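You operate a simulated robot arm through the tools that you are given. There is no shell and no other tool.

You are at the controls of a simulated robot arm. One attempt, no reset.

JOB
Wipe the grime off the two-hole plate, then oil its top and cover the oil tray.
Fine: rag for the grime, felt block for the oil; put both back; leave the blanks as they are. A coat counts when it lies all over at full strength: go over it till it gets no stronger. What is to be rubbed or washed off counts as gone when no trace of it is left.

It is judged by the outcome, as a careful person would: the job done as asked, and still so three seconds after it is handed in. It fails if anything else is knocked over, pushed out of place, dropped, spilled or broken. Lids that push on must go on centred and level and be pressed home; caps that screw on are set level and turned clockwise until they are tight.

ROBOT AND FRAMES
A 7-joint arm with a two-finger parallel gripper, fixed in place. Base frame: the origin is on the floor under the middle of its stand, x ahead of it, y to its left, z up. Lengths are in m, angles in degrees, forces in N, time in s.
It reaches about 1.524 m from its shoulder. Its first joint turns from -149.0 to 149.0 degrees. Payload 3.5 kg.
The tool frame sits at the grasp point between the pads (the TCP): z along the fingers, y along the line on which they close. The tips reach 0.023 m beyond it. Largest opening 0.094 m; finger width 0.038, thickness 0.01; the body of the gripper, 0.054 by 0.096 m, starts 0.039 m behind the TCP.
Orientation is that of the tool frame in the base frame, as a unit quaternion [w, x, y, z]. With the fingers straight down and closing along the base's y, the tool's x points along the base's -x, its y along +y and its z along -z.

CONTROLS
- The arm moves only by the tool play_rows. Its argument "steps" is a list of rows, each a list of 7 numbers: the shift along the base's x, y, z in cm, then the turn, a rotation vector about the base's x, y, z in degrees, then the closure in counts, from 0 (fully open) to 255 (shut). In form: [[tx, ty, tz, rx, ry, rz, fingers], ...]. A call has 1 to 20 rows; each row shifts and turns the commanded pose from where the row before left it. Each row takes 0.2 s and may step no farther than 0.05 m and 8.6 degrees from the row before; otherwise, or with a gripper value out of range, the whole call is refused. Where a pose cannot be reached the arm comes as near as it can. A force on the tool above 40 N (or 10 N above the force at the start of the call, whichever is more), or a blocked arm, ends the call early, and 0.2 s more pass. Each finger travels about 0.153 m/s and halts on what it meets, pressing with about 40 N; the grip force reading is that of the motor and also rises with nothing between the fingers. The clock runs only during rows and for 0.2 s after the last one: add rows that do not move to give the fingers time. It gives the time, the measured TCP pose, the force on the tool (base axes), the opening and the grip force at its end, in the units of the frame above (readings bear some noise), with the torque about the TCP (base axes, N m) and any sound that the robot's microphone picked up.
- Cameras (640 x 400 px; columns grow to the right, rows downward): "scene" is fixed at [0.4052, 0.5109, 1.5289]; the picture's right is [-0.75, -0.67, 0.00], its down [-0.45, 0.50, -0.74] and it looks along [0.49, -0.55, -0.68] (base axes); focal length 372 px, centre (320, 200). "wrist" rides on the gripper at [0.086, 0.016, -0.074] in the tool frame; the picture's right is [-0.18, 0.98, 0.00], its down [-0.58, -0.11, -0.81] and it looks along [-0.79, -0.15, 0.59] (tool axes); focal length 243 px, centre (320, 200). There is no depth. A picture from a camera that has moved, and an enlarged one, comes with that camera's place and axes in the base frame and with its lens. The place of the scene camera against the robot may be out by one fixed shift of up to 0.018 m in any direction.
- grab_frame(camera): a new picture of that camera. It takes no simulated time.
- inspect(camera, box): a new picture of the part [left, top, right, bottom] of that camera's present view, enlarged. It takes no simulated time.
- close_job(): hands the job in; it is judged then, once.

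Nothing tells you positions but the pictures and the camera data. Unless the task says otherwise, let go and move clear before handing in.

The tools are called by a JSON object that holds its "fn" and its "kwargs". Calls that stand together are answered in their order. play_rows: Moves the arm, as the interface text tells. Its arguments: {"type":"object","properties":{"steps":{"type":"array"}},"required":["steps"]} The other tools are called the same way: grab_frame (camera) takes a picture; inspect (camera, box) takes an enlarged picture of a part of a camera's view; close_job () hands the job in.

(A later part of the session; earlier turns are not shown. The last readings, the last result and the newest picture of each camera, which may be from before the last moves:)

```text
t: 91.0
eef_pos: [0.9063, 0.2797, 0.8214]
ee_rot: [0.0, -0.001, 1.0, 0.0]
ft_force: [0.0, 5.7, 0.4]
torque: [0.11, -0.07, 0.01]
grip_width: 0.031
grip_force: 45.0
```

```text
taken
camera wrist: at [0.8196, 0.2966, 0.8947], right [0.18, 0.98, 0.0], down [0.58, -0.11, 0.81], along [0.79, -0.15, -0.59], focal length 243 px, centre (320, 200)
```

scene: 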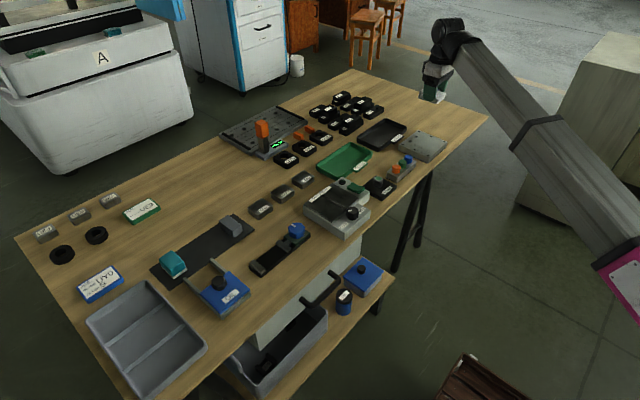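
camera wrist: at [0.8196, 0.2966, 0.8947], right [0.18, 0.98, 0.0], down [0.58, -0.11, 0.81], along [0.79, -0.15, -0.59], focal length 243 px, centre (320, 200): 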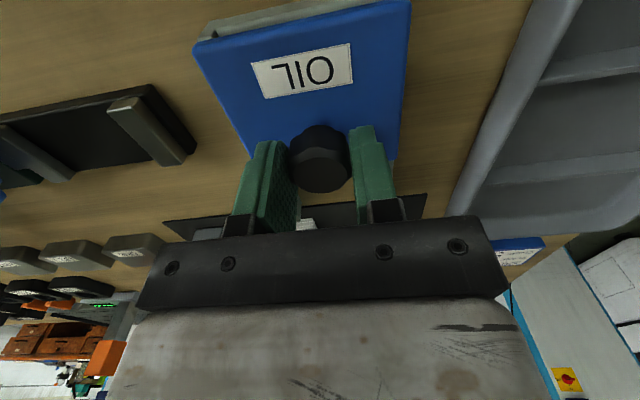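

Knob gripped. I'll slide it gently away from the robot (+x) and check the resistance.

{"fn": "play_rows", "kwargs": {"steps": [[0.2, 0, 0, 0, 0, 0, 255], [0.4, 0, 0, 0, 0, 0, 255], [0.4, 0, 0, 0, 0, 0, 255], [0.2, 0, 0, 0, 0, 0, 255], [0, 0, 0, 0, 0, 0, 255]]}}

{"fn": "grab_frame", "kwargs": {"camera": "wrist"}}

{"fn": "inspect", "kwargs": {"camera": "scene", "box": [160, 210, 300, 320]}}

```text
t: 92.2
eef_pos: [0.9182, 0.2803, 0.8202]
ee_rot: [0.001, -0.002, 1.0, 0.0]
ft_force: [0.2, 17.4, 0.7]
torque: [0.25, 0.24, -0.02]
grip_width: 0.0312
grip_force: 45.5
```

```text
taken
camera wrist: at [0.8314, 0.2965, 0.8947], right [0.18, 0.98, 0.0], down [0.58, -0.11, 0.81], along [0.79, -0.15, -0.59], focal length 243 px, centre (320, 200)
```

wrist: 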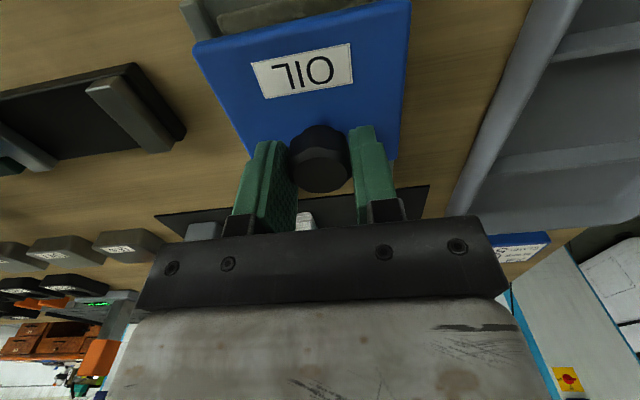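

```text
3.64 times, centred on (230, 265) of scene
camera zoom: at [0.4052, 0.5109, 1.5289], right [-0.75, -0.67, 0.0], down [-0.45, 0.5, -0.74], along [0.49, -0.55, -0.68], focal length 1353 px, centre (647, -36)
```

zoom: 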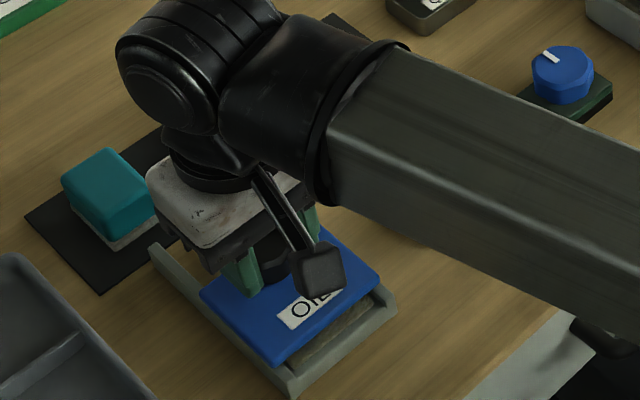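

The lid slides and reveals an oil-soaked bed. There's 17 N of sideways guide force, so I'll ease +y by 1 mm and continue sliding.

{"fn": "play_rows", "kwargs": {"steps": [[0, 0.1, 0, 0, 0, 0, 255], [0.3, 0, 0, 0, 0, 0, 255], [0.6, 0, 0, 0, 0, 0, 255], [0.8, 0, 0, 0, 0, 0, 255], [0.8, 0, 0, 0, 0, 0, 255], [0.6, 0, 0, 0, 0, 0, 255], [0.3, 0, 0, 0, 0, 0, 255], [0, 0, 0, 0, 0, 0, 255]]}}

{"fn": "grab_frame", "kwargs": {"camera": "wrist"}}

```text
t: 94.0
eef_pos: [0.9526, 0.2796, 0.8205]
ee_rot: [0.001, 0.0, 1.0, -0.001]
ft_force: [-0.4, 7.7, -5.1]
torque: [0.06, 0.31, 0.02]
grip_width: 0.0314
grip_force: 45.8
```

```text
taken
camera wrist: at [0.8656, 0.2967, 0.8948], right [0.18, 0.98, 0.0], down [0.58, -0.11, 0.81], along [0.79, -0.15, -0.59], focal length 243 px, centre (320, 200)
```

wrist: 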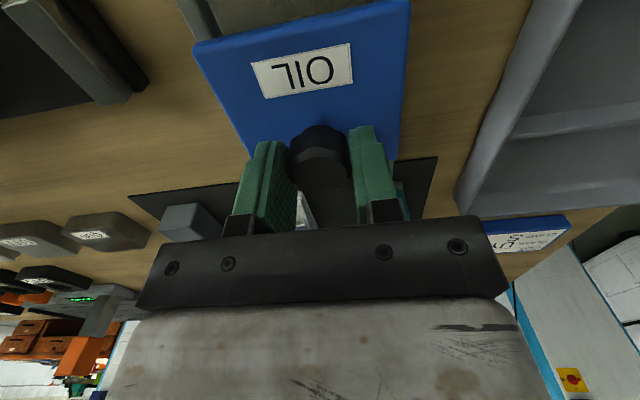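

Sliding well (4.6 cm so far). I'll slide about 2.6 cm more, staying short of the rail ends and clear of the blocks on the mat.

{"fn": "play_rows", "kwargs": {"steps": [[0.2, 0.05, 0.05, 0, 0, 0, 255], [0.5, 0, 0, 0, 0, 0, 255], [0.6, 0, 0, 0, 0, 0, 255], [0.6, 0, 0, 0, 0, 0, 255], [0.5, 0, 0, 0, 0, 0, 255], [0.2, 0, 0, 0, 0, 0, 255], [0, 0, 0, 0, 0, 0, 255]]}}

{"fn": "grab_frame", "kwargs": {"camera": "wrist"}}

{"fn": "inspect", "kwargs": {"camera": "scene", "box": [160, 210, 300, 320]}}

```text
t: 95.5
eef_pos: [0.9772, 0.2798, 0.822]
ee_rot: [0.001, 0.0, 1.0, -0.001]
ft_force: [-5.1, -5.2, -18.2]
torque: [-0.04, -0.12, -0.05]
grip_width: 0.0313
grip_force: 45.2
```

```text
taken
camera wrist: at [0.8919, 0.2968, 0.8949], right [0.18, 0.98, 0.0], down [0.58, -0.11, 0.81], along [0.79, -0.15, -0.59], focal length 243 px, centre (320, 200)
```

wrist: 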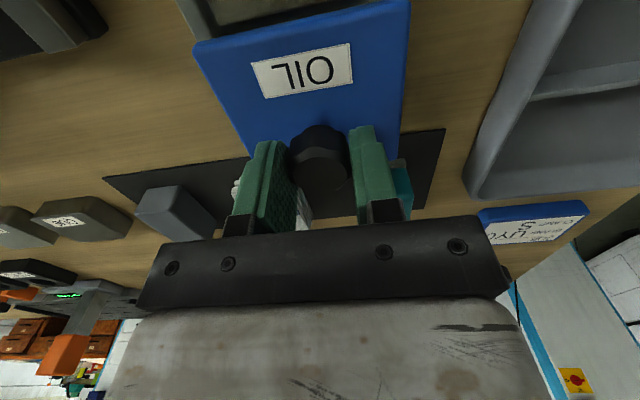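

```text
3.64 times, centred on (230, 265) of scene
camera zoom: at [0.4052, 0.5109, 1.5289], right [-0.75, -0.67, 0.0], down [-0.45, 0.5, -0.74], along [0.49, -0.55, -0.68], focal length 1353 px, centre (647, -36)
```

zoom: 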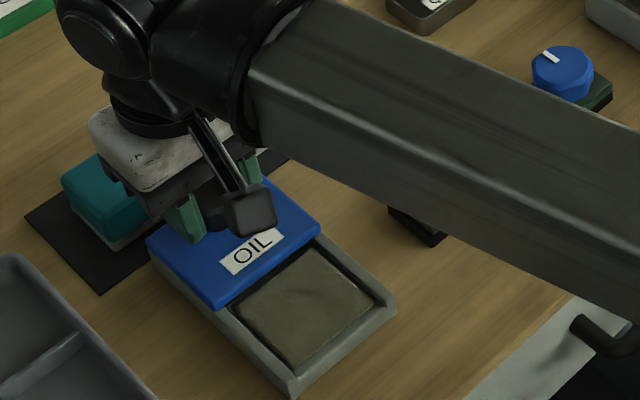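

The oil pad is now fully exposed, with the lid held on its rails. I'll relax the vertical load, release the knob and rise.

{"fn": "play_rows", "kwargs": {"steps": [[0, 0, -0.1, 0, 0, 0, 255], [0, 0, 0, 0, 0, 0, 180], [0, 0, 0, 0, 0, 0, 120], [0, 0, 0, 0, 0, 0, 92], [0, 0, 0, 0, 0, 0, 92], [0, 0, 0.4, 0, 0, 0, 92], [0, 0, 0.8, 0, 0, 0, 92], [0, 0, 1.4, 0, 0, 0, 92], [0, 0, 2, 0, 0, 0, 92], [0, 0, 2.2, 0, 0, 0, 92], [-0.4, 0, 2, 0, 0, 0, 92], [-1, 0, 1.4, 0, 0, 0, 92], [-1.6, 0, 1, 0, 0, 0, 92], [-2, 0, 0.6, 0, 0, 0, 92], [-2, 0, 0.2, 0, 0, 0, 92], [-1.6, 0, 0, 0, 0, 0, 92], [-1, 0, 0, 0, 0, 0, 92], [-0.4, 0, 0, 0, 0, 0, 92], [0, 0, 0, 0, 0, 0, 92]]}}

{"fn": "grab_frame", "kwargs": {"camera": "wrist"}}

{"fn": "inspect", "kwargs": {"camera": "scene", "box": [140, 200, 280, 320]}}

```text
t: 99.5
eef_pos: [0.8777, 0.2806, 0.9406]
ee_rot: [0.002, 0.0, 1.0, 0.0]
ft_force: [0.0, -0.4, -0.1]
torque: [-0.01, -0.03, -0.03]
grip_width: 0.0601
grip_force: 0.1
```

```text
taken
camera wrist: at [0.7916, 0.2973, 1.015], right [0.18, 0.98, 0.0], down [0.58, -0.11, 0.81], along [0.79, -0.15, -0.59], focal length 243 px, centre (320, 200)
```

wrist: 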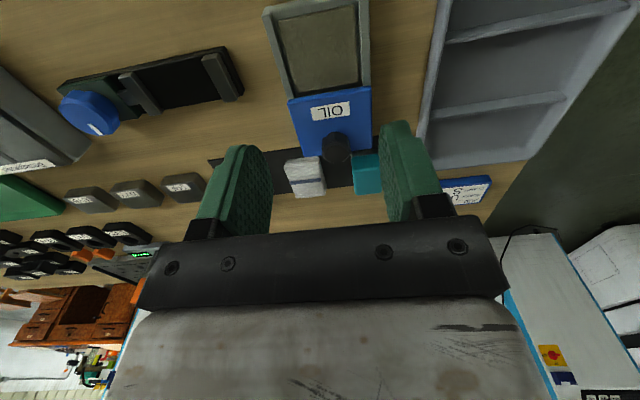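

```text
3.33 times, centred on (210, 260) of scene
camera zoom: at [0.4052, 0.5109, 1.5289], right [-0.75, -0.67, 0.0], down [-0.45, 0.5, -0.74], along [0.49, -0.55, -0.68], focal length 1241 px, centre (687, 0)
```

zoom: 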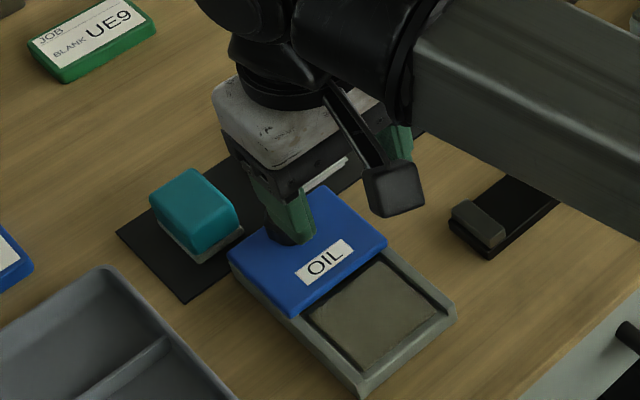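

The tray is open. I'll measure the oil pad and the felt block closely.

{"fn": "inspect", "kwargs": {"camera": "wrist", "box": [250, 0, 400, 110]}}

{"fn": "inspect", "kwargs": {"camera": "wrist", "box": [270, 90, 400, 200]}}

```text
3.64 times, centred on (325, 55) of wrist
camera zoom: at [0.7916, 0.2973, 1.015], right [0.18, 0.98, 0.0], down [0.58, -0.11, 0.81], along [0.79, -0.15, -0.59], focal length 882 px, centre (302, 727)
```

zoom: 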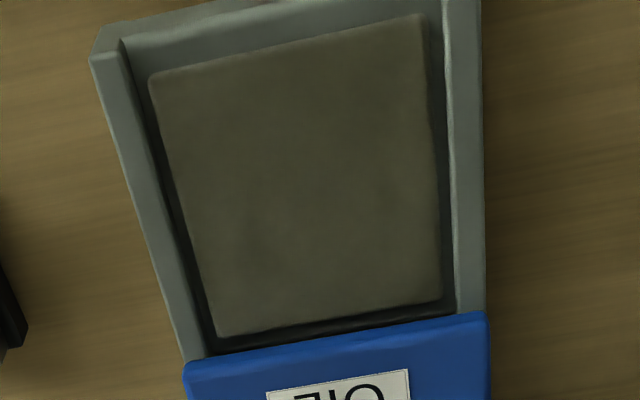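

```text
3.64 times, centred on (335, 145) of wrist
camera zoom: at [0.7916, 0.2973, 1.015], right [0.18, 0.98, 0.0], down [0.58, -0.11, 0.81], along [0.79, -0.15, -0.59], focal length 882 px, centre (266, 400)
```

zoom: 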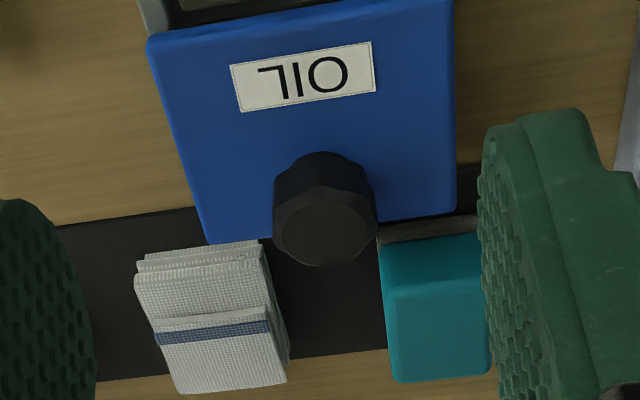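

The oil pad is about x 0.860-0.925, y 0.249-0.312, centre (0.8925, 0.280). Now I'll move above the felt block and measure it and the grey tray's rim beside it.

{"fn": "play_rows", "kwargs": {"steps": [[0.5, 0.1, 0, 0, 0, 0, 87], [1.2, 0.3, 0, 0, 0, 0, 87], [2, 0.5, -0.2, 0, 0, 0, 87], [2.6, 0.6, -0.5, 0, 0, 0, 87], [2.8, 0.6, -0.7, 0, 0, 0, 87], [2.8, 0.6, -0.8, 0, 0, 0, 87], [2.4, 0.5, -0.8, 0, 0, 0, 87], [1.6, 0.3, -0.6, 0, 0, 0, 87], [0.9, 0.2, -0.3, 0, 0, 0, 87], [0.4, 0, -0.1, 0, 0, 0, 87], [0, 0, 0, 0, 0, 0, 87]]}}

{"fn": "grab_frame", "kwargs": {"camera": "wrist"}}

{"fn": "inspect", "kwargs": {"camera": "wrist", "box": [250, 0, 420, 120]}}

{"fn": "inspect", "kwargs": {"camera": "scene", "box": [120, 210, 260, 320]}}

```text
t: 102.0
eef_pos: [1.0495, 0.3183, 0.9009]
ee_rot: [0.001, 0.0, 1.0, 0.0]
ft_force: [0.8, -0.5, -0.6]
torque: [0.01, 0.02, 0.02]
grip_width: 0.0619
grip_force: 0.0
```

```text
taken
camera wrist: at [0.9634, 0.3344, 0.9746], right [0.18, 0.98, 0.0], down [0.58, -0.11, 0.81], along [0.79, -0.15, -0.59], focal length 243 px, centre (320, 200)
```

wrist: 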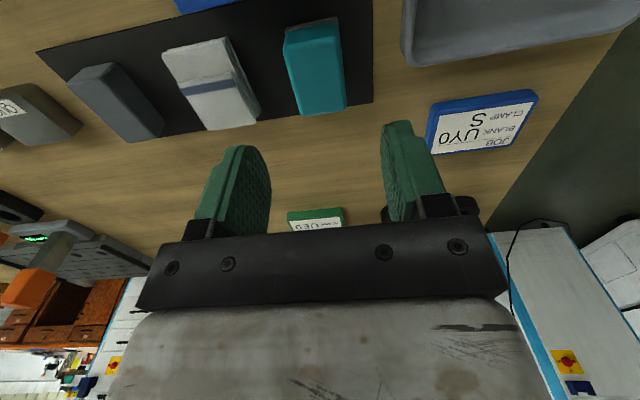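

```text
3.33 times, centred on (335, 60) of wrist
camera zoom: at [0.9634, 0.3344, 0.9746], right [0.18, 0.98, 0.0], down [0.58, -0.11, 0.81], along [0.79, -0.15, -0.59], focal length 809 px, centre (270, 667)
```

zoom: 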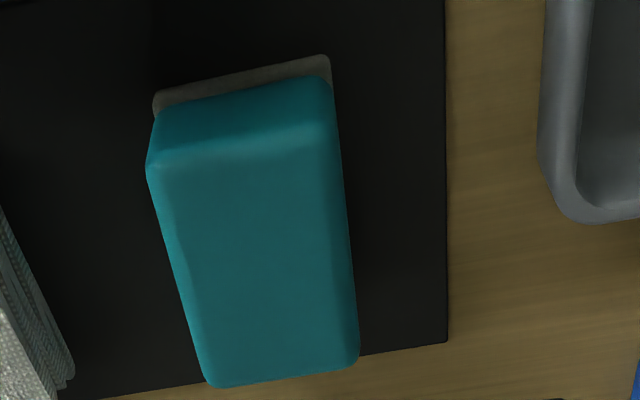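

```text
3.64 times, centred on (190, 265) of scene
camera zoom: at [0.4052, 0.5109, 1.5289], right [-0.75, -0.67, 0.0], down [-0.45, 0.5, -0.74], along [0.49, -0.55, -0.68], focal length 1353 px, centre (793, -36)
```

zoom: 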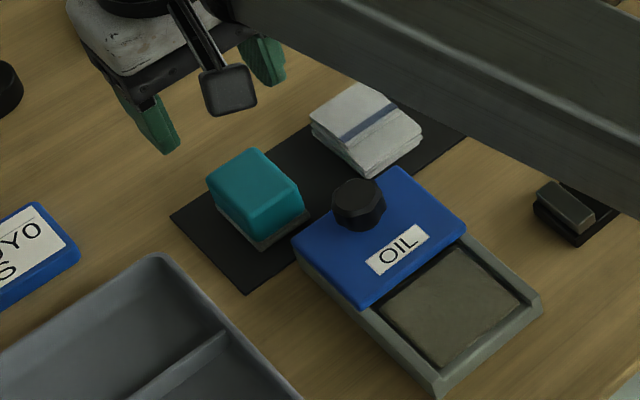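

The felt block's body spans x 1.030-1.082, y 0.297-0.335, top ≈0.796; the grey tray rim starts at y≈0.372, clear of the fingers. Descending over it to TCP z≈0.794.

{"fn": "play_rows", "kwargs": {"steps": [[0.2, -0.1, -0.4, 0, 0, 0, 87], [0.2, -0.1, -1, 0, 0, 0, 87], [0.1, 0, -1.6, 0, 0, 0, 87], [0, 0, -1.9, 0, 0, 0, 87], [0, 0, -1.9, 0, 0, 0, 87], [0, 0, -1.6, 0, 0, 0, 87], [0, 0, -1.1, 0, 0, 0, 87], [0, 0, -0.7, 0, 0, 0, 87], [0, 0, -0.4, 0, 0, 0, 87], [0, 0, -0.1, 0, 0, 0, 87], [0, 0, 0, 0, 0, 0, 87]]}}

{"fn": "grab_frame", "kwargs": {"camera": "wrist"}}

{"fn": "inspect", "kwargs": {"camera": "scene", "box": [120, 210, 260, 320]}}

```text
t: 104.3
eef_pos: [1.0547, 0.3143, 0.7933]
ee_rot: [0.001, 0.0, 1.0, 0.0]
ft_force: [-0.3, 0.3, -1.1]
torque: [-0.02, 0.02, 0.0]
grip_width: 0.0618
grip_force: 0.1
```

```text
taken
camera wrist: at [0.9692, 0.3317, 0.8678], right [0.18, 0.98, 0.0], down [0.58, -0.11, 0.81], along [0.79, -0.15, -0.59], focal length 243 px, centre (320, 200)
```

wrist: 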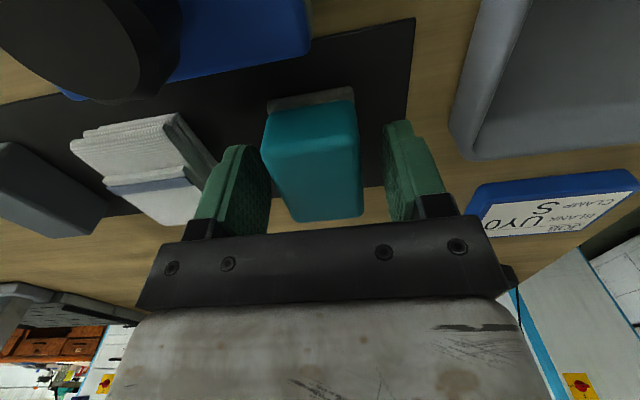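

```text
3.64 times, centred on (190, 265) of scene
camera zoom: at [0.4052, 0.5109, 1.5289], right [-0.75, -0.67, 0.0], down [-0.45, 0.5, -0.74], along [0.49, -0.55, -0.68], focal length 1353 px, centre (793, -36)
```

zoom: 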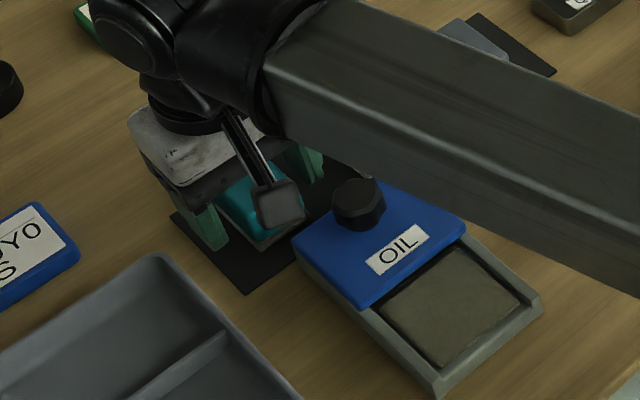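

The felt block sits between the fingers. Closing.

{"fn": "play_rows", "kwargs": {"steps": [[0, 0.1, 0, 0, 0, 0, 100], [0, 0, 0, 0, 0, 0, 130], [0, 0, 0, 0, 0, 0, 160], [0, 0, 0, 0, 0, 0, 200], [0, 0, 0, 0, 0, 0, 255], [0, 0, 0, 0, 0, 0, 255], [0, 0, 0, 0, 0, 0, 255]]}}

{"fn": "grab_frame", "kwargs": {"camera": "wrist"}}

```text
t: 106.0
eef_pos: [1.0551, 0.3141, 0.7942]
ee_rot: [0.001, 0.001, 1.0, 0.0]
ft_force: [-0.8, 0.1, 1.3]
torque: [-0.02, -0.01, 0.0]
grip_width: 0.0391
grip_force: 39.9
```

```text
taken
camera wrist: at [0.9686, 0.3325, 0.8681], right [0.18, 0.98, 0.0], down [0.58, -0.11, 0.81], along [0.79, -0.15, -0.59], focal length 243 px, centre (320, 200)
```

wrist: 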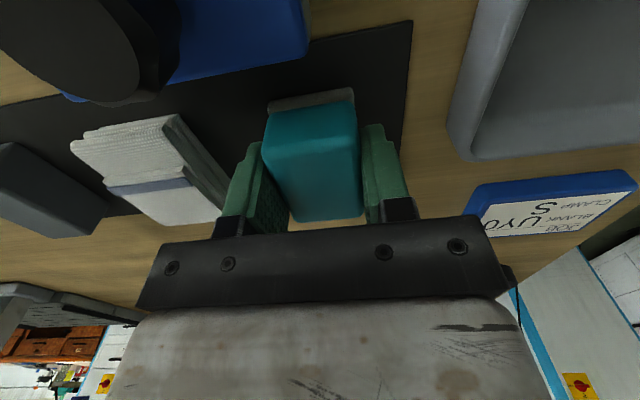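

Felt block gripped (3.9 cm). Lifting it and carrying it over the knob to above the oil pad.

{"fn": "play_rows", "kwargs": {"steps": [[0, 0, 0.4, 0, 0, 0, 255], [0, 0, 0.9, 0, 0, 0, 255], [0, 0, 1.6, 0, 0, 0, 255], [0, 0, 2.2, 0, 0, 0, 255], [0, 0, 2.4, 0, 0, 0, 255], [-0.2, 0, 2, 0, 0, 0, 255], [-0.6, -0.2, 1.2, 0, 0, 0, 255], [-1.4, -0.4, 0.6, 0, 0, 0, 255], [-2.2, -0.5, 0, 0, 0, 0, 255], [-2.6, -0.6, 0, 0, 0, 0, 255], [-2.6, -0.6, 0, 0, 0, 0, 255], [-2.5, -0.5, 0, 0, 0, 0, 255], [-2, -0.4, 0, 0, 0, 0, 255], [-1.2, -0.2, 0, 0, 0, 0, 255], [-0.6, 0, 0, 0, 0, 0, 255], [-0.3, 0, 0, 0, 0, 0, 255], [0, 0, 0, 0, 0, 0, 255]]}}

{"fn": "grab_frame", "kwargs": {"camera": "wrist"}}

{"fn": "inspect", "kwargs": {"camera": "scene", "box": [140, 180, 300, 320]}}

```text
t: 109.5
eef_pos: [0.8923, 0.2842, 0.9067]
ee_rot: [0.001, 0.0, 1.0, 0.0]
ft_force: [-0.9, 0.5, -0.8]
torque: [-0.02, 0.0, 0.04]
grip_width: 0.0392
grip_force: 40.0
```

```text
taken
camera wrist: at [0.8068, 0.3001, 0.9809], right [0.18, 0.98, 0.0], down [0.58, -0.11, 0.81], along [0.79, -0.15, -0.59], focal length 243 px, centre (320, 200)
```

wrist: 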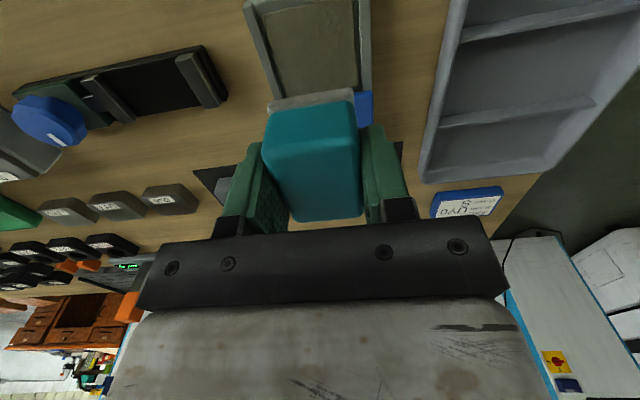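

```text
2.86 times, centred on (220, 250) of scene
camera zoom: at [0.4052, 0.5109, 1.5289], right [-0.75, -0.67, 0.0], down [-0.45, 0.5, -0.74], along [0.49, -0.55, -0.68], focal length 1063 px, centre (606, 57)
```

zoom: 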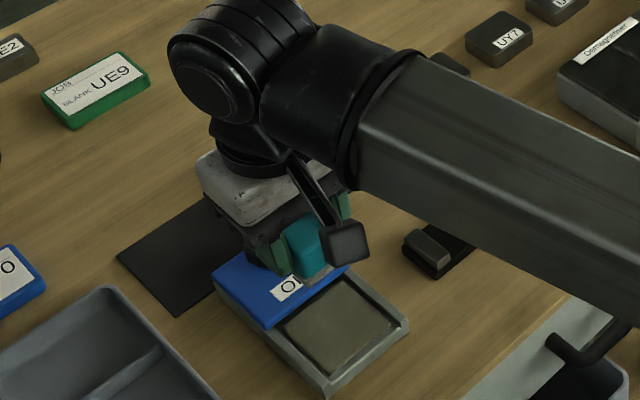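

Over the pad. Descending to just above it.

{"fn": "play_rows", "kwargs": {"steps": [[0, -0.2, -0.4, 0, 0, 0, 255], [0, -0.1, -1, 0, 0, 0, 255], [0, 0, -1.6, 0, 0, 0, 255], [0, 0, -1.8, 0, 0, 0, 255], [0, 0, -1.5, 0, 0, 0, 255], [0, 0, -1, 0, 0, 0, 255], [0, 0, -0.6, 0, 0, 0, 255], [0, 0, -0.4, 0, 0, 0, 255], [0, 0, -0.3, 0, 0, 0, 255], [0, 0, -0.2, 0, 0, 0, 255], [0, 0, 0, 0, 0, 0, 255]]}}

{"fn": "inspect", "kwargs": {"camera": "scene", "box": [170, 230, 290, 320]}}

{"fn": "inspect", "kwargs": {"camera": "wrist", "box": [200, 0, 440, 240]}}

```text
t: 112.0
eef_pos: [0.8934, 0.2795, 0.8186]
ee_rot: [0.001, -0.001, 1.0, 0.0]
ft_force: [-0.3, 0.0, -0.8]
torque: [0.0, 0.02, -0.02]
grip_width: 0.0392
grip_force: 40.1
```

```text
4.44 times, centred on (230, 275) of scene
camera zoom: at [0.4052, 0.5109, 1.5289], right [-0.75, -0.67, 0.0], down [-0.45, 0.5, -0.74], along [0.49, -0.55, -0.68], focal length 1654 px, centre (720, -133)
```

zoom: 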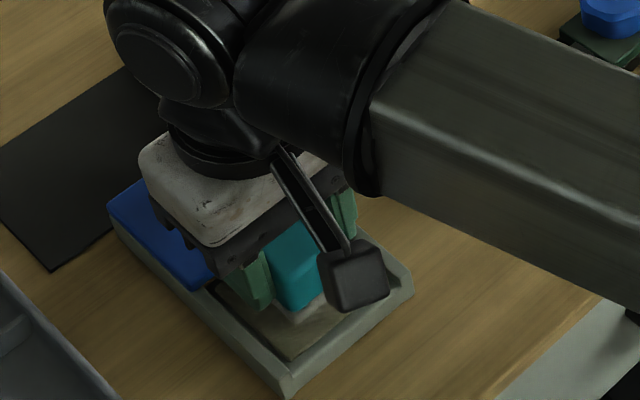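

```text
1.67 times, centred on (320, 120) of wrist
camera zoom: at [0.8068, 0.2963, 0.8923], right [0.18, 0.98, 0.0], down [0.58, -0.11, 0.81], along [0.79, -0.15, -0.59], focal length 404 px, centre (320, 333)
```

zoom: 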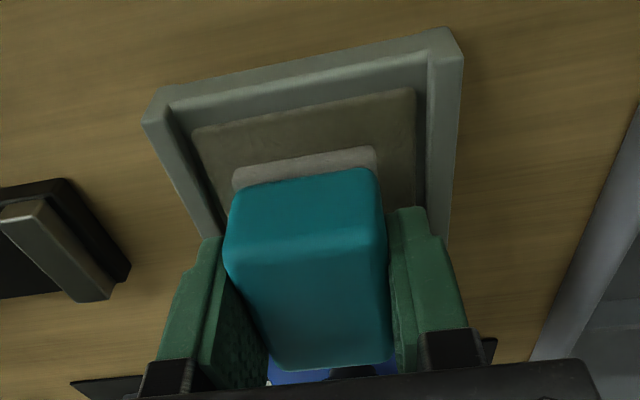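

The sole is right above the oil pad, within the tray. Lowering in small steps until it presses.

{"fn": "play_rows", "kwargs": {"steps": [[0, 0, -0.2, 0, 0, 0, 255], [0, 0, -0.2, 0, 0, 0, 255], [0, 0, -0.2, 0, 0, 0, 255], [0, 0, -0.2, 0, 0, 0, 255], [0, 0, 0, 0, 0, 0, 255]]}}

{"fn": "play_rows", "kwargs": {"steps": [[0, 0, -0.1, 0, 0, 0, 255], [0, 0, -0.1, 0, 0, 0, 255], [0, 0, 0, 0, 0, 0, 255]]}}

```text
t: 113.2
eef_pos: [0.8945, 0.2788, 0.8108]
ee_rot: [0.002, 0.001, 1.0, 0.0]
ft_force: [0.5, 2.2, 11.8]
torque: [0.08, 0.06, -0.01]
grip_width: 0.0389
grip_force: 39.7
```

```text
t: 114.0
eef_pos: [0.8933, 0.2796, 0.8115]
ee_rot: [0.003, 0.0, 1.0, 0.0]
ft_force: [4.2, 1.9, 39.0]
torque: [0.05, 0.09, -0.04]
grip_width: 0.0391
grip_force: 40.5
```

Firm contact at 39 N; I'll ease off a bit, let it soak, and move slightly to load the felt.

{"fn": "play_rows", "kwargs": {"steps": [[0, 0, 0.15, 0, 0, 0, 255], [0, 0, 0, 0, 0, 0, 255], [0.2, 0, 0, 0, 0, 0, 255], [0, 0.3, 0, 0, 0, 0, 255], [-0.4, 0, 0, 0, 0, 0, 255], [0, -0.6, 0, 0, 0, 0, 255], [0.4, 0, 0, 0, 0, 0, 255], [0, 0.3, 0, 0, 0, 0, 255], [-0.2, 0, 0, 0, 0, 0, 255], [0, 0, 0, 0, 0, 0, 255], [0, 0, 0, 0, 0, 0, 255]]}}

```text
t: 116.3
eef_pos: [0.8929, 0.278, 0.8103]
ee_rot: [0.001, 0.0, 1.0, -0.001]
ft_force: [2.2, -7.4, 20.8]
torque: [-0.21, 0.04, 0.01]
grip_width: 0.0392
grip_force: 40.0
```

Loaded with 20 N contact. Lifting off the pad and checking the felt's edge.

{"fn": "play_rows", "kwargs": {"steps": [[0, 0, 0.3, 0, 0, 0, 255], [0, 0, 0.6, 0, 0, 0, 255], [0, 0, 1, 0, 0, 0, 255], [0, 0, 1.6, 0, 0, 0, 255], [0, 0, 2.2, 0, 0, 0, 255], [0, 0, 2.4, 0, 0, 0, 255], [0, 0, 2.4, 0, 0, 0, 255], [0, 0, 1.8, 0, 0, 0, 255], [0, 0, 1.2, 0, 0, 0, 255], [0, 0, 0.5, 0, 0, 0, 255], [0, 0, 0, 0, 0, 0, 255]]}}

{"fn": "inspect", "kwargs": {"camera": "wrist", "box": [220, 0, 420, 240]}}

{"fn": "inspect", "kwargs": {"camera": "scene", "box": [170, 190, 290, 320]}}

```text
t: 118.8
eef_pos: [0.8931, 0.2794, 0.9514]
ee_rot: [0.001, 0.0, 1.0, 0.0]
ft_force: [0.3, -0.7, -1.2]
torque: [0.0, 0.02, 0.02]
grip_width: 0.0393
grip_force: 39.5
```

```text
1.67 times, centred on (320, 120) of wrist
camera zoom: at [0.8069, 0.2967, 1.0245], right [0.18, 0.98, 0.0], down [0.58, -0.11, 0.81], along [0.79, -0.15, -0.59], focal length 404 px, centre (320, 333)
```

zoom: 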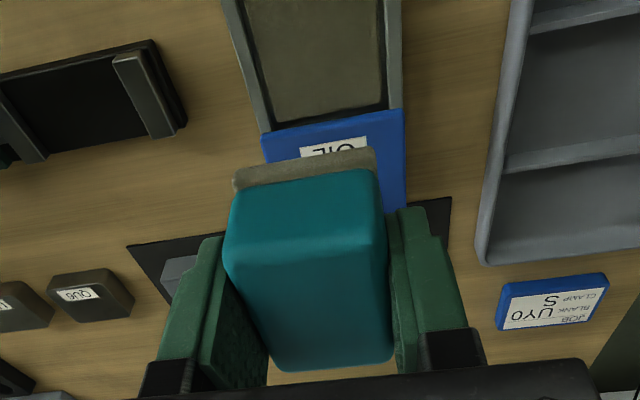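

```text
3.08 times, centred on (230, 255) of scene
camera zoom: at [0.4052, 0.5109, 1.5289], right [-0.75, -0.67, 0.0], down [-0.45, 0.5, -0.74], along [0.49, -0.55, -0.68], focal length 1145 px, centre (597, 31)
```

zoom: 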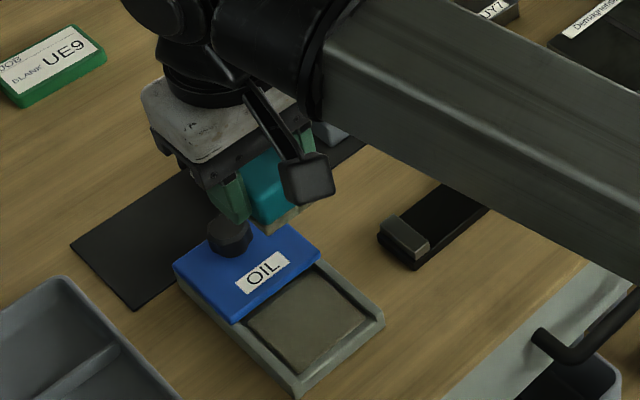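

The felt sole has turned darker, so it's loaded with oil. Carrying it over to the plate, high above everything.

{"fn": "play_rows", "kwargs": {"steps": [[0, -0.5, 0, 0, 0, 0, 255], [-0.1, -1.2, 0, 0, 0, 0, 255], [-0.2, -2.2, 0, 0, 0, 0, 255], [-0.3, -3.2, 0, 0, 0, 0, 255], [-0.3, -3.8, 0, 0, 0, 0, 255], [-0.3, -3.8, 0, 0, 0, 0, 255], [-0.3, -3.8, 0, 0, 0, 0, 255], [-0.3, -3.8, 0, 0, 0, 0, 255], [-0.3, -3.8, 0, 0, 0, 0, 255], [-0.3, -3.8, 0, 0, 0, 0, 255], [-0.3, -3.8, 0, 0, 0, 0, 255], [-0.3, -3.8, 0, 0, 0, 0, 255], [-0.3, -3.8, 0, 0, 0, 0, 255], [-0.2, -3.8, 0, 0, 0, 0, 255], [-0.2, -3.8, 0, 0, 0, 0, 255], [-0.1, -3.8, 0, 0, 0, 0, 255], [0, -3.2, 0, 0, 0, 0, 255], [0, -2.2, 0, 0, 0, 0, 255], [0, -1.2, 0, 0, 0, 0, 255], [0, -0.5, 0, 0, 0, 0, 255]]}}

{"fn": "play_rows", "kwargs": {"steps": [[0, -0.5, 0, 0, 0, 0, 255], [0, -1.2, 0, 0, 0, 0, 255], [-0.1, -2.2, 0, 0, 0, 0, 255], [-0.2, -3.2, 0, 0, 0, 0, 255], [-0.2, -3.6, -0.4, 0, 0, 0, 255], [-0.2, -3.6, -0.8, 0, 0, 0, 255], [-0.2, -3.6, -0.8, 0, 0, 0, 255], [-0.1, -3.2, -0.8, 0, 0, 0, 255], [0, -2.6, -0.8, 0, 0, 0, 255], [0, -1.8, -0.6, 0, 0, 0, 255], [0, -1, -0.4, 0, 0, 0, 255], [0, -0.5, -0.2, 0, 0, 0, 255], [0, 0, 0, 0, 0, 0, 255]]}}

{"fn": "grab_frame", "kwargs": {"camera": "wrist"}}

{"fn": "grab_frame", "kwargs": {"camera": "scene"}}

```text
t: 123.0
eef_pos: [0.8541, -0.3199, 0.9489]
ee_rot: [0.001, 0.0, 1.0, 0.001]
ft_force: [-0.3, 1.0, -1.0]
torque: [0.04, 0.02, -0.02]
grip_width: 0.0391
grip_force: 39.5
```

```text
t: 125.8
eef_pos: [0.8448, -0.589, 0.9016]
ee_rot: [0.002, 0.0, 1.0, 0.0]
ft_force: [0.1, -0.6, -0.6]
torque: [-0.01, 0.02, -0.06]
grip_width: 0.0393
grip_force: 40.0
```

```text
taken
camera wrist: at [0.7587, -0.5724, 0.976], right [0.18, 0.98, 0.0], down [0.58, -0.11, 0.81], along [0.79, -0.15, -0.59], focal length 243 px, centre (320, 200)
```

wrist: 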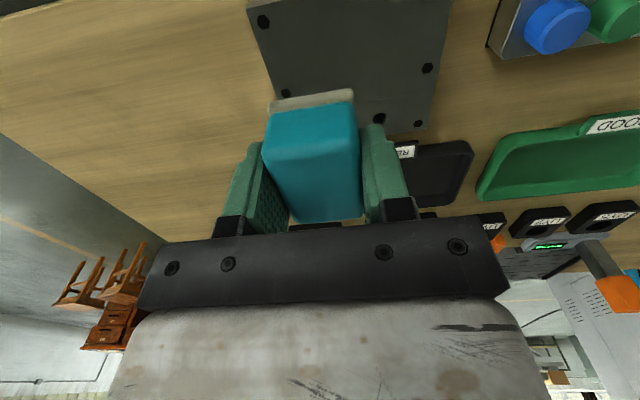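

```text
taken
```

scene: 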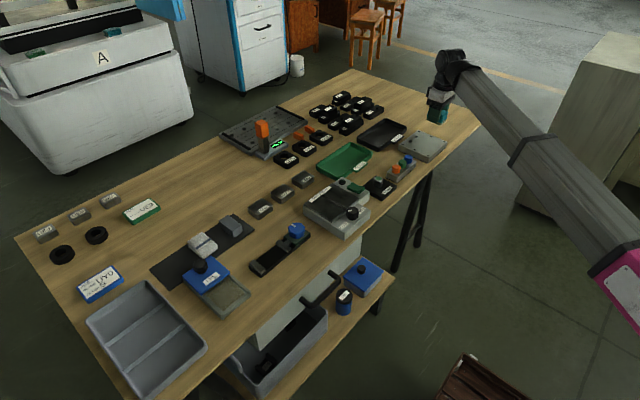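

Above the plate. I'll lower over the near-right part, stopping just short of contact.

{"fn": "play_rows", "kwargs": {"steps": [[-0.3, 0, -0.5, 0, 0, 0, 255], [-0.5, 0, -1.2, 0, 0, 0, 255], [-0.4, 0, -1.8, 0, 0, 0, 255], [-0.1, 0, -1.8, 0, 0, 0, 255], [0, 0, -1.3, 0, 0, 0, 255], [0, 0, -0.7, 0, 0, 0, 255], [0, 0, -0.4, 0, 0, 0, 255], [0, 0, -0.2, 0, 0, 0, 255], [0, 0, 0, 0, 0, 0, 255]]}}

{"fn": "play_rows", "kwargs": {"steps": [[0, 0, -0.2, 0, 0, 0, 255], [0, 0, -0.1, 0, 0, 0, 255], [0, 0, -0.1, 0, 0, 0, 255], [0, 0, 0, 0, 0, 0, 255]]}}

```text
t: 127.8
eef_pos: [0.8309, -0.5889, 0.8241]
ee_rot: [0.002, 0.0, 1.0, 0.0]
ft_force: [0.2, -0.2, -0.6]
torque: [0.0, -0.03, -0.01]
grip_width: 0.0391
grip_force: 39.9
```

```text
t: 128.8
eef_pos: [0.8323, -0.5895, 0.8199]
ee_rot: [0.001, 0.001, 1.0, 0.0]
ft_force: [0.7, -1.1, -0.7]
torque: [-0.02, 0.01, 0.02]
grip_width: 0.0393
grip_force: 39.3
```

{"fn": "play_rows", "kwargs": {"steps": [[0, 0, -0.1, 0, 0, 0, 255], [0, 0, -0.1, 0, 0, 0, 255], [0, 0, 0, 0, 0, 0, 255]]}}

{"fn": "play_rows", "kwargs": {"steps": [[0, 0, -0.1, 0, 0, 0, 255], [0, 0, 0, 0, 0, 0, 255]]}}

```text
t: 129.6
eef_pos: [0.8334, -0.5894, 0.8164]
ee_rot: [0.001, 0.0, 1.0, -0.001]
ft_force: [0.1, -1.1, -1.4]
torque: [-0.01, -0.02, 0.03]
grip_width: 0.039
grip_force: 40.3
```

```text
t: 130.2
eef_pos: [0.8322, -0.5893, 0.8176]
ee_rot: [0.002, 0.0, 1.0, 0.0]
ft_force: [1.8, -0.7, 9.3]
torque: [0.02, 0.07, 0.01]
grip_width: 0.0392
grip_force: 40.1
```

Contact at 9 N. I'll stroke along y across the near band of the plate.

{"fn": "play_rows", "kwargs": {"steps": [[0, -0.4, -0.03, 0, 0, 0, 255], [0, -0.9, 0, 0, 0, 0, 255], [0, -0.8, 0, 0, 0, 0, 255], [0, -0.3, 0, 0, 0, 0, 255], [0, 0.6, 0, 0, 0, 0, 255], [0, 1.2, 0, 0, 0, 0, 255], [0, 1.4, 0, 0, 0, 0, 255], [0, 1.4, 0, 0, 0, 0, 255], [0, 1.4, 0, 0, 0, 0, 255], [0, 1.4, 0, 0, 0, 0, 255], [0, 1.2, 0, 0, 0, 0, 255], [0, 0.8, 0, 0, 0, 0, 255], [0, 0.3, 0, 0, 0, 0, 255], [0, 0, 0, 0, 0, 0, 255]]}}

{"fn": "grab_frame", "kwargs": {"camera": "wrist"}}

{"fn": "inspect", "kwargs": {"camera": "scene", "box": [390, 110, 470, 170]}}

```text
t: 133.2
eef_pos: [0.8312, -0.5161, 0.8175]
ee_rot: [0.0, 0.001, 1.0, 0.0]
ft_force: [-1.0, -6.1, 19.2]
torque: [-0.17, 0.02, -0.01]
grip_width: 0.0393
grip_force: 39.5
```

```text
taken
camera wrist: at [0.7449, -0.4992, 0.8906], right [0.18, 0.98, 0.0], down [0.58, -0.11, 0.81], along [0.79, -0.15, -0.59], focal length 243 px, centre (320, 200)
```

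wrist: 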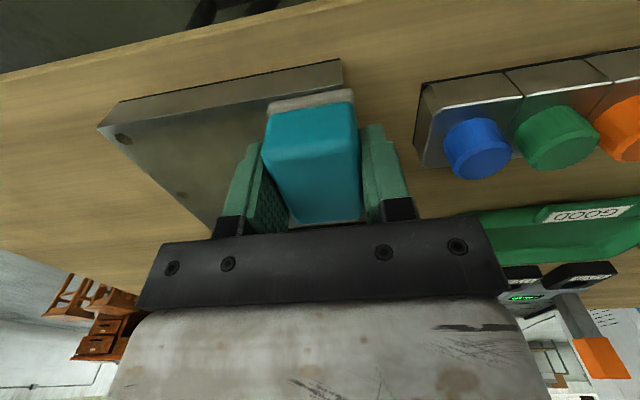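

```text
6.67 times, centred on (430, 140) of scene
camera zoom: at [0.4052, 0.5109, 1.5289], right [-0.75, -0.67, 0.0], down [-0.45, 0.5, -0.74], along [0.49, -0.55, -0.68], focal length 2481 px, centre (-413, 600)
```

zoom: 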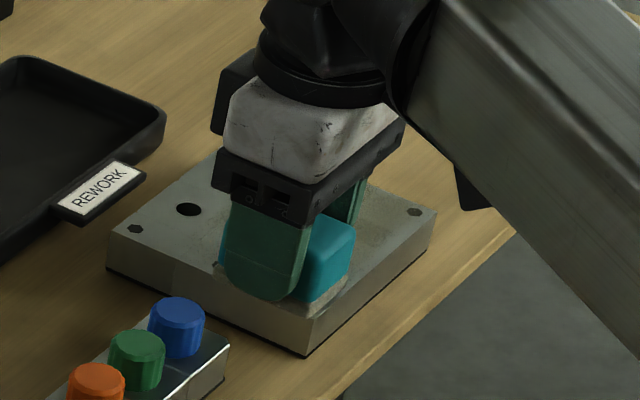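

Oil shows as a tan tint where the felt passed. I'll continue with strokes over the middle band (staying short of the seam).

{"fn": "play_rows", "kwargs": {"steps": [[0.5, 0, 0, 0, 0, 0, 255], [0.8, -0.2, 0, 0, 0, 0, 255], [0.4, -0.8, 0, 0, 0, 0, 255], [0, -1.3, 0, 0, 0, 0, 255], [0, -1.5, 0, 0, 0, 0, 255], [0, -1.5, 0, 0, 0, 0, 255], [0, -1.5, 0, 0, 0, 0, 255], [0, -1.4, 0, 0, 0, 0, 255], [0, -1, 0, 0, 0, 0, 255], [0, -0.5, 0, 0, 0, 0, 255], [0.4, 0, 0, 0, 0, 0, 255], [0.6, 0.3, 0, 0, 0, 0, 255], [0.2, 0.9, 0, 0, 0, 0, 255], [0, 1.4, 0, 0, 0, 0, 255], [0, 1.5, 0, 0, 0, 0, 255], [0, 1.5, 0, 0, 0, 0, 255], [0, 1.5, 0, 0, 0, 0, 255], [0, 1.4, 0, 0, 0, 0, 255], [0, 0.9, 0, 0, 0, 0, 255], [0, 0.3, 0, 0, 0, 0, 255]]}}

{"fn": "inspect", "kwargs": {"camera": "wrist", "box": [80, 0, 400, 240]}}

{"fn": "inspect", "kwargs": {"camera": "scene", "box": [390, 110, 470, 170]}}

```text
t: 137.3
eef_pos: [0.8598, -0.5166, 0.8166]
ee_rot: [0.001, 0.0, 1.0, -0.001]
ft_force: [0.1, -4.5, 12.9]
torque: [-0.15, 0.01, 0.01]
grip_width: 0.0391
grip_force: 40.3
```

```text
1.67 times, centred on (240, 120) of wrist
camera zoom: at [0.7742, -0.499, 0.8906], right [0.18, 0.98, 0.0], down [0.58, -0.11, 0.81], along [0.79, -0.15, -0.59], focal length 404 px, centre (453, 333)
```

zoom: 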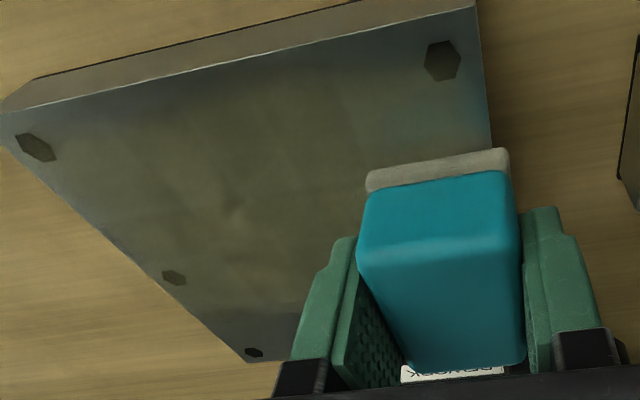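

```text
6.67 times, centred on (430, 140) of scene
camera zoom: at [0.4052, 0.5109, 1.5289], right [-0.75, -0.67, 0.0], down [-0.45, 0.5, -0.74], along [0.49, -0.55, -0.68], focal length 2481 px, centre (-413, 600)
```

zoom: 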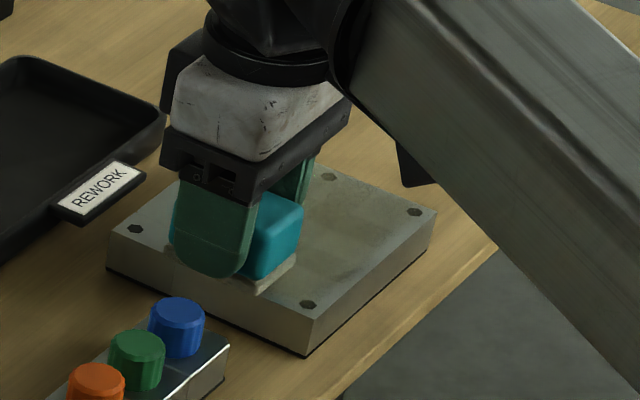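

The tint map shows strong oil mid-plate and weaker at the edges. Next the far band: I'll lift over the seam, set down at x≈0.896 and stroke along y.

{"fn": "play_rows", "kwargs": {"steps": [[0, 0, 0.3, 0, 0, 0, 255], [0.4, 0, 0.4, 0, 0, 0, 255], [1, 0, 0, 0, 0, 0, 255], [1.2, 0, 0, 0, 0, 0, 255], [0.8, 0, 0, 0, 0, 0, 255], [0.2, 0, -0.3, 0, 0, 0, 255], [0, 0, -0.2, 0, 0, 0, 255], [0, 0, -0.1, 0, 0, 0, 255], [0, 0, -0.05, 0, 0, 0, 255], [0, 0, 0, 0, 0, 0, 255]]}}

```text
t: 139.6
eef_pos: [0.8963, -0.5157, 0.817]
ee_rot: [0.001, 0.0, 1.0, 0.0]
ft_force: [-1.0, -1.2, 3.5]
torque: [0.07, 0.03, -0.02]
grip_width: 0.0391
grip_force: 39.8
```

{"fn": "play_rows", "kwargs": {"steps": [[0, -0.3, -0.06, 0, 0, 0, 255], [0, -0.8, 0, 0, 0, 0, 255], [0, -1.2, 0, 0, 0, 0, 255], [0, -1.4, 0, 0, 0, 0, 255], [0, -1.4, 0, 0, 0, 0, 255], [0, -1.4, 0, 0, 0, 0, 255], [0, -1.4, 0, 0, 0, 0, 255], [0, -1.1, 0, 0, 0, 0, 255], [0, -0.6, 0, 0, 0, 0, 255], [0, -0.3, 0, 0, 0, 0, 255], [0, 0.3, 0, 0, 0, 0, 255], [0, 0.8, 0, 0, 0, 0, 255], [0, 1.3, 0, 0, 0, 0, 255], [0, 1.4, 0, 0, 0, 0, 255], [0, 1.4, 0, 0, 0, 0, 255], [0, 1.4, 0, 0, 0, 0, 255], [0, 1.4, 0, 0, 0, 0, 255], [0, 1.3, 0, 0, 0, 0, 255], [0, 0.8, 0, 0, 0, 0, 255], [0, 0.3, 0, 0, 0, 0, 255]]}}

{"fn": "inspect", "kwargs": {"camera": "wrist", "box": [80, 0, 400, 240]}}

{"fn": "inspect", "kwargs": {"camera": "scene", "box": [390, 110, 470, 170]}}

```text
t: 143.8
eef_pos: [0.897, -0.5109, 0.8166]
ee_rot: [0.001, 0.0, 1.0, 0.0]
ft_force: [0.4, -7.1, 20.3]
torque: [-0.23, 0.04, 0.02]
grip_width: 0.039
grip_force: 39.4
```

```text
1.67 times, centred on (240, 120) of wrist
camera zoom: at [0.8106, -0.4934, 0.8905], right [0.18, 0.98, 0.0], down [0.58, -0.11, 0.81], along [0.79, -0.15, -0.59], focal length 404 px, centre (453, 333)
```

zoom: 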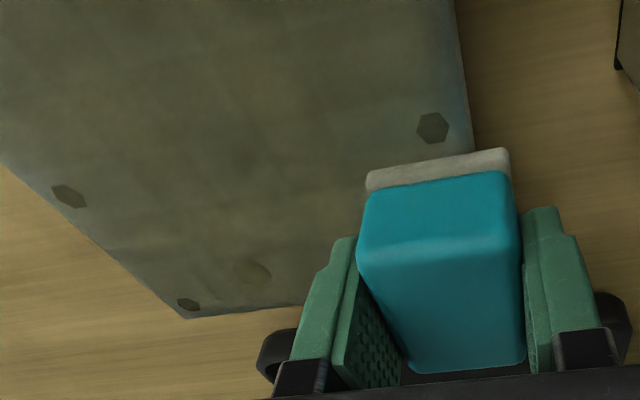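

```text
6.67 times, centred on (430, 140) of scene
camera zoom: at [0.4052, 0.5109, 1.5289], right [-0.75, -0.67, 0.0], down [-0.45, 0.5, -0.74], along [0.49, -0.55, -0.68], focal length 2481 px, centre (-413, 600)
```

zoom: 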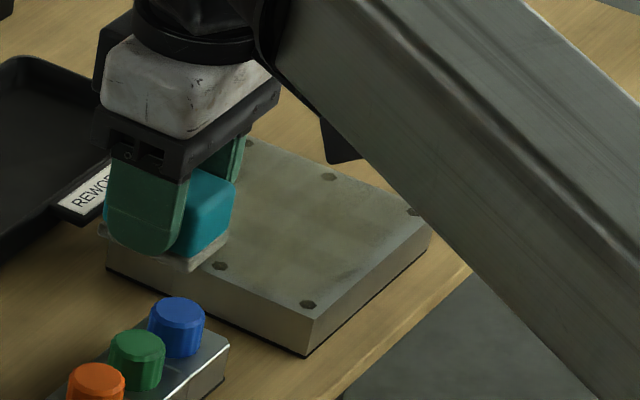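

The sole has gone pale again, so the felt is used up. I'll lift, look at the coat, and go back for more oil.

{"fn": "play_rows", "kwargs": {"steps": [[0, 0, 0.3, 0, 0, 0, 255], [0, 0, 0.9, 0, 0, 0, 255], [0, 0, 1.8, 0, 0, 0, 255], [0, 0.3, 2.4, 0, 0, 0, 255], [0, 1, 2.6, 0, 0, 0, 255], [0, 2, 2.4, 0, 0, 0, 255], [0, 3, 1.6, 0, 0, 0, 255], [0, 3.6, 0.8, 0, 0, 0, 255], [0, 3.8, 0.2, 0, 0, 0, 255], [0, 3.8, 0, 0, 0, 0, 255], [0, 3.8, 0, 0, 0, 0, 255], [0, 3.8, 0, 0, 0, 0, 255], [0, 3.8, 0, 0, 0, 0, 255], [0, 3.8, 0, 0, 0, 0, 255], [0, 3.8, 0, 0, 0, 0, 255], [0, 3.8, 0, 0, 0, 0, 255], [0, 3.2, 0, 0, 0, 0, 255], [0, 2.2, 0, 0, 0, 0, 255], [0, 1.2, 0, 0, 0, 0, 255], [0, 0.5, 0, 0, 0, 0, 255]]}}

{"fn": "inspect", "kwargs": {"camera": "scene", "box": [390, 120, 460, 170]}}

```text
t: 147.9
eef_pos: [0.8971, -0.0368, 0.9468]
ee_rot: [0.001, 0.001, 1.0, 0.0]
ft_force: [0.1, 1.0, -0.4]
torque: [-0.01, -0.04, -0.03]
grip_width: 0.0392
grip_force: 40.1
```

```text
8.00 times, centred on (425, 145) of scene
camera zoom: at [0.4052, 0.5109, 1.5289], right [-0.75, -0.67, 0.0], down [-0.45, 0.5, -0.74], along [0.49, -0.55, -0.68], focal length 2977 px, centre (-520, 640)
```

zoom: 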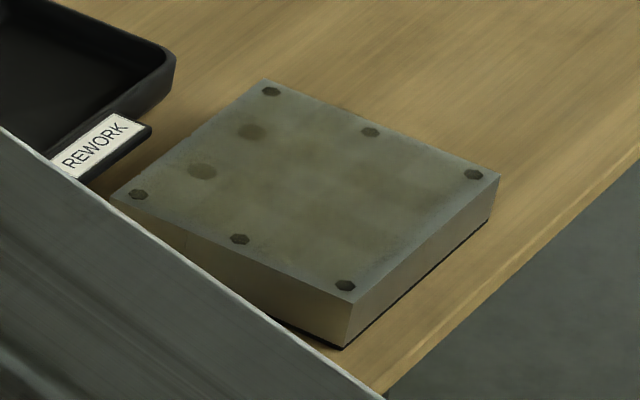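

The coat is denser mid-plate and thin around the edges. Returning to the tray for another load.

{"fn": "play_rows", "kwargs": {"steps": [[0, 0.5, 0, 0, 0, 0, 255], [0, 1.4, 0, 0, 0, 0, 255], [-0.1, 2.6, 0, 0, 0, 0, 255], [-0.1, 3.4, 0, 0, 0, 0, 255], [-0.1, 3.8, 0, 0, 0, 0, 255], [-0.1, 3.8, 0, 0, 0, 0, 255], [0, 3.8, 0, 0, 0, 0, 255], [0, 3.8, 0, 0, 0, 0, 255], [0, 3.4, 0, 0, 0, 0, 255], [0, 2.6, 0, 0, 0, 0, 255], [0, 1.5, 0, 0, 0, 0, 255], [0, 0.7, -0.2, 0, 0, 0, 255], [0, 0.3, -0.6, 0, 0, 0, 255], [0, 0, -1.2, 0, 0, 0, 255], [0, 0, -1.6, 0, 0, 0, 255], [0, 0, -1.6, 0, 0, 0, 255], [0, 0, -1.2, 0, 0, 0, 255], [0, 0, -0.6, 0, 0, 0, 255], [0, 0, -0.2, 0, 0, 0, 255], [0, 0, 0, 0, 0, 0, 255]]}}

{"fn": "inspect", "kwargs": {"camera": "wrist", "box": [200, 0, 440, 240]}}

```text
t: 152.2
eef_pos: [0.8946, 0.2792, 0.873]
ee_rot: [0.001, 0.0, 1.0, 0.0]
ft_force: [0.8, 0.8, 0.0]
torque: [-0.01, -0.03, 0.0]
grip_width: 0.0389
grip_force: 40.1
```

```text
1.67 times, centred on (320, 120) of wrist
camera zoom: at [0.8065, 0.2964, 0.9477], right [0.18, 0.98, 0.0], down [0.58, -0.11, 0.81], along [0.79, -0.15, -0.59], focal length 404 px, centre (320, 333)
```

zoom: 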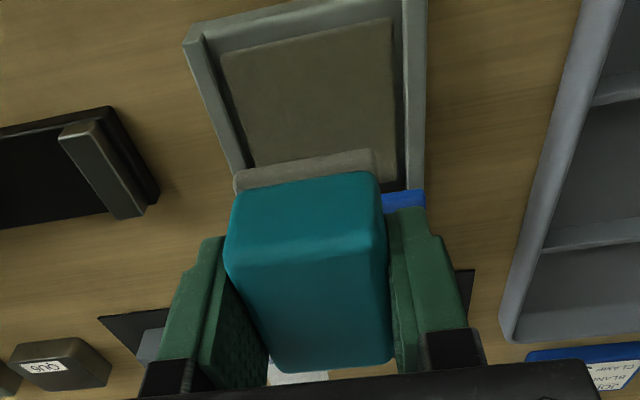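

Lined up over the pad. Lowering to contact.

{"fn": "play_rows", "kwargs": {"steps": [[-0.1, 0, -0.5, 0, 0, 0, 255], [0, 0, -1.2, 0, 0, 0, 255], [0, 0, -1.6, 0, 0, 0, 255], [0, 0, -1.3, 0, 0, 0, 255], [0, 0, -0.7, 0, 0, 0, 255], [0, 0, -0.4, 0, 0, 0, 255], [0, 0, -0.2, 0, 0, 0, 255], [0, 0, -0.1, 0, 0, 0, 255], [0, 0, 0, 0, 0, 0, 255]]}}

{"fn": "play_rows", "kwargs": {"steps": [[0, 0, -0.1, 0, 0, 0, 255], [0, 0, -0.1, 0, 0, 0, 255], [0, 0, 0, 0, 0, 0, 255]]}}

```text
t: 154.2
eef_pos: [0.8914, 0.2787, 0.8133]
ee_rot: [0.001, -0.001, 1.0, 0.0]
ft_force: [-0.1, 0.1, 0.0]
torque: [0.0, 0.02, -0.01]
grip_width: 0.039
grip_force: 39.8
```

```text
t: 154.9
eef_pos: [0.8918, 0.2788, 0.811]
ee_rot: [0.001, -0.001, 1.0, -0.001]
ft_force: [-0.4, 0.4, -0.8]
torque: [-0.01, 0.0, -0.02]
grip_width: 0.0393
grip_force: 40.0
```

{"fn": "play_rows", "kwargs": {"steps": [[0, 0, -0.1, 0, 0, 0, 255], [0, 0, -0.1, 0, 0, 0, 255], [0, 0, 0, 0, 0, 0, 255]]}}

```text
t: 155.8
eef_pos: [0.8911, 0.2786, 0.8116]
ee_rot: [0.002, 0.0, 1.0, 0.0]
ft_force: [0.9, -0.9, 16.1]
torque: [-0.04, 0.18, -0.02]
grip_width: 0.0393
grip_force: 39.7
```

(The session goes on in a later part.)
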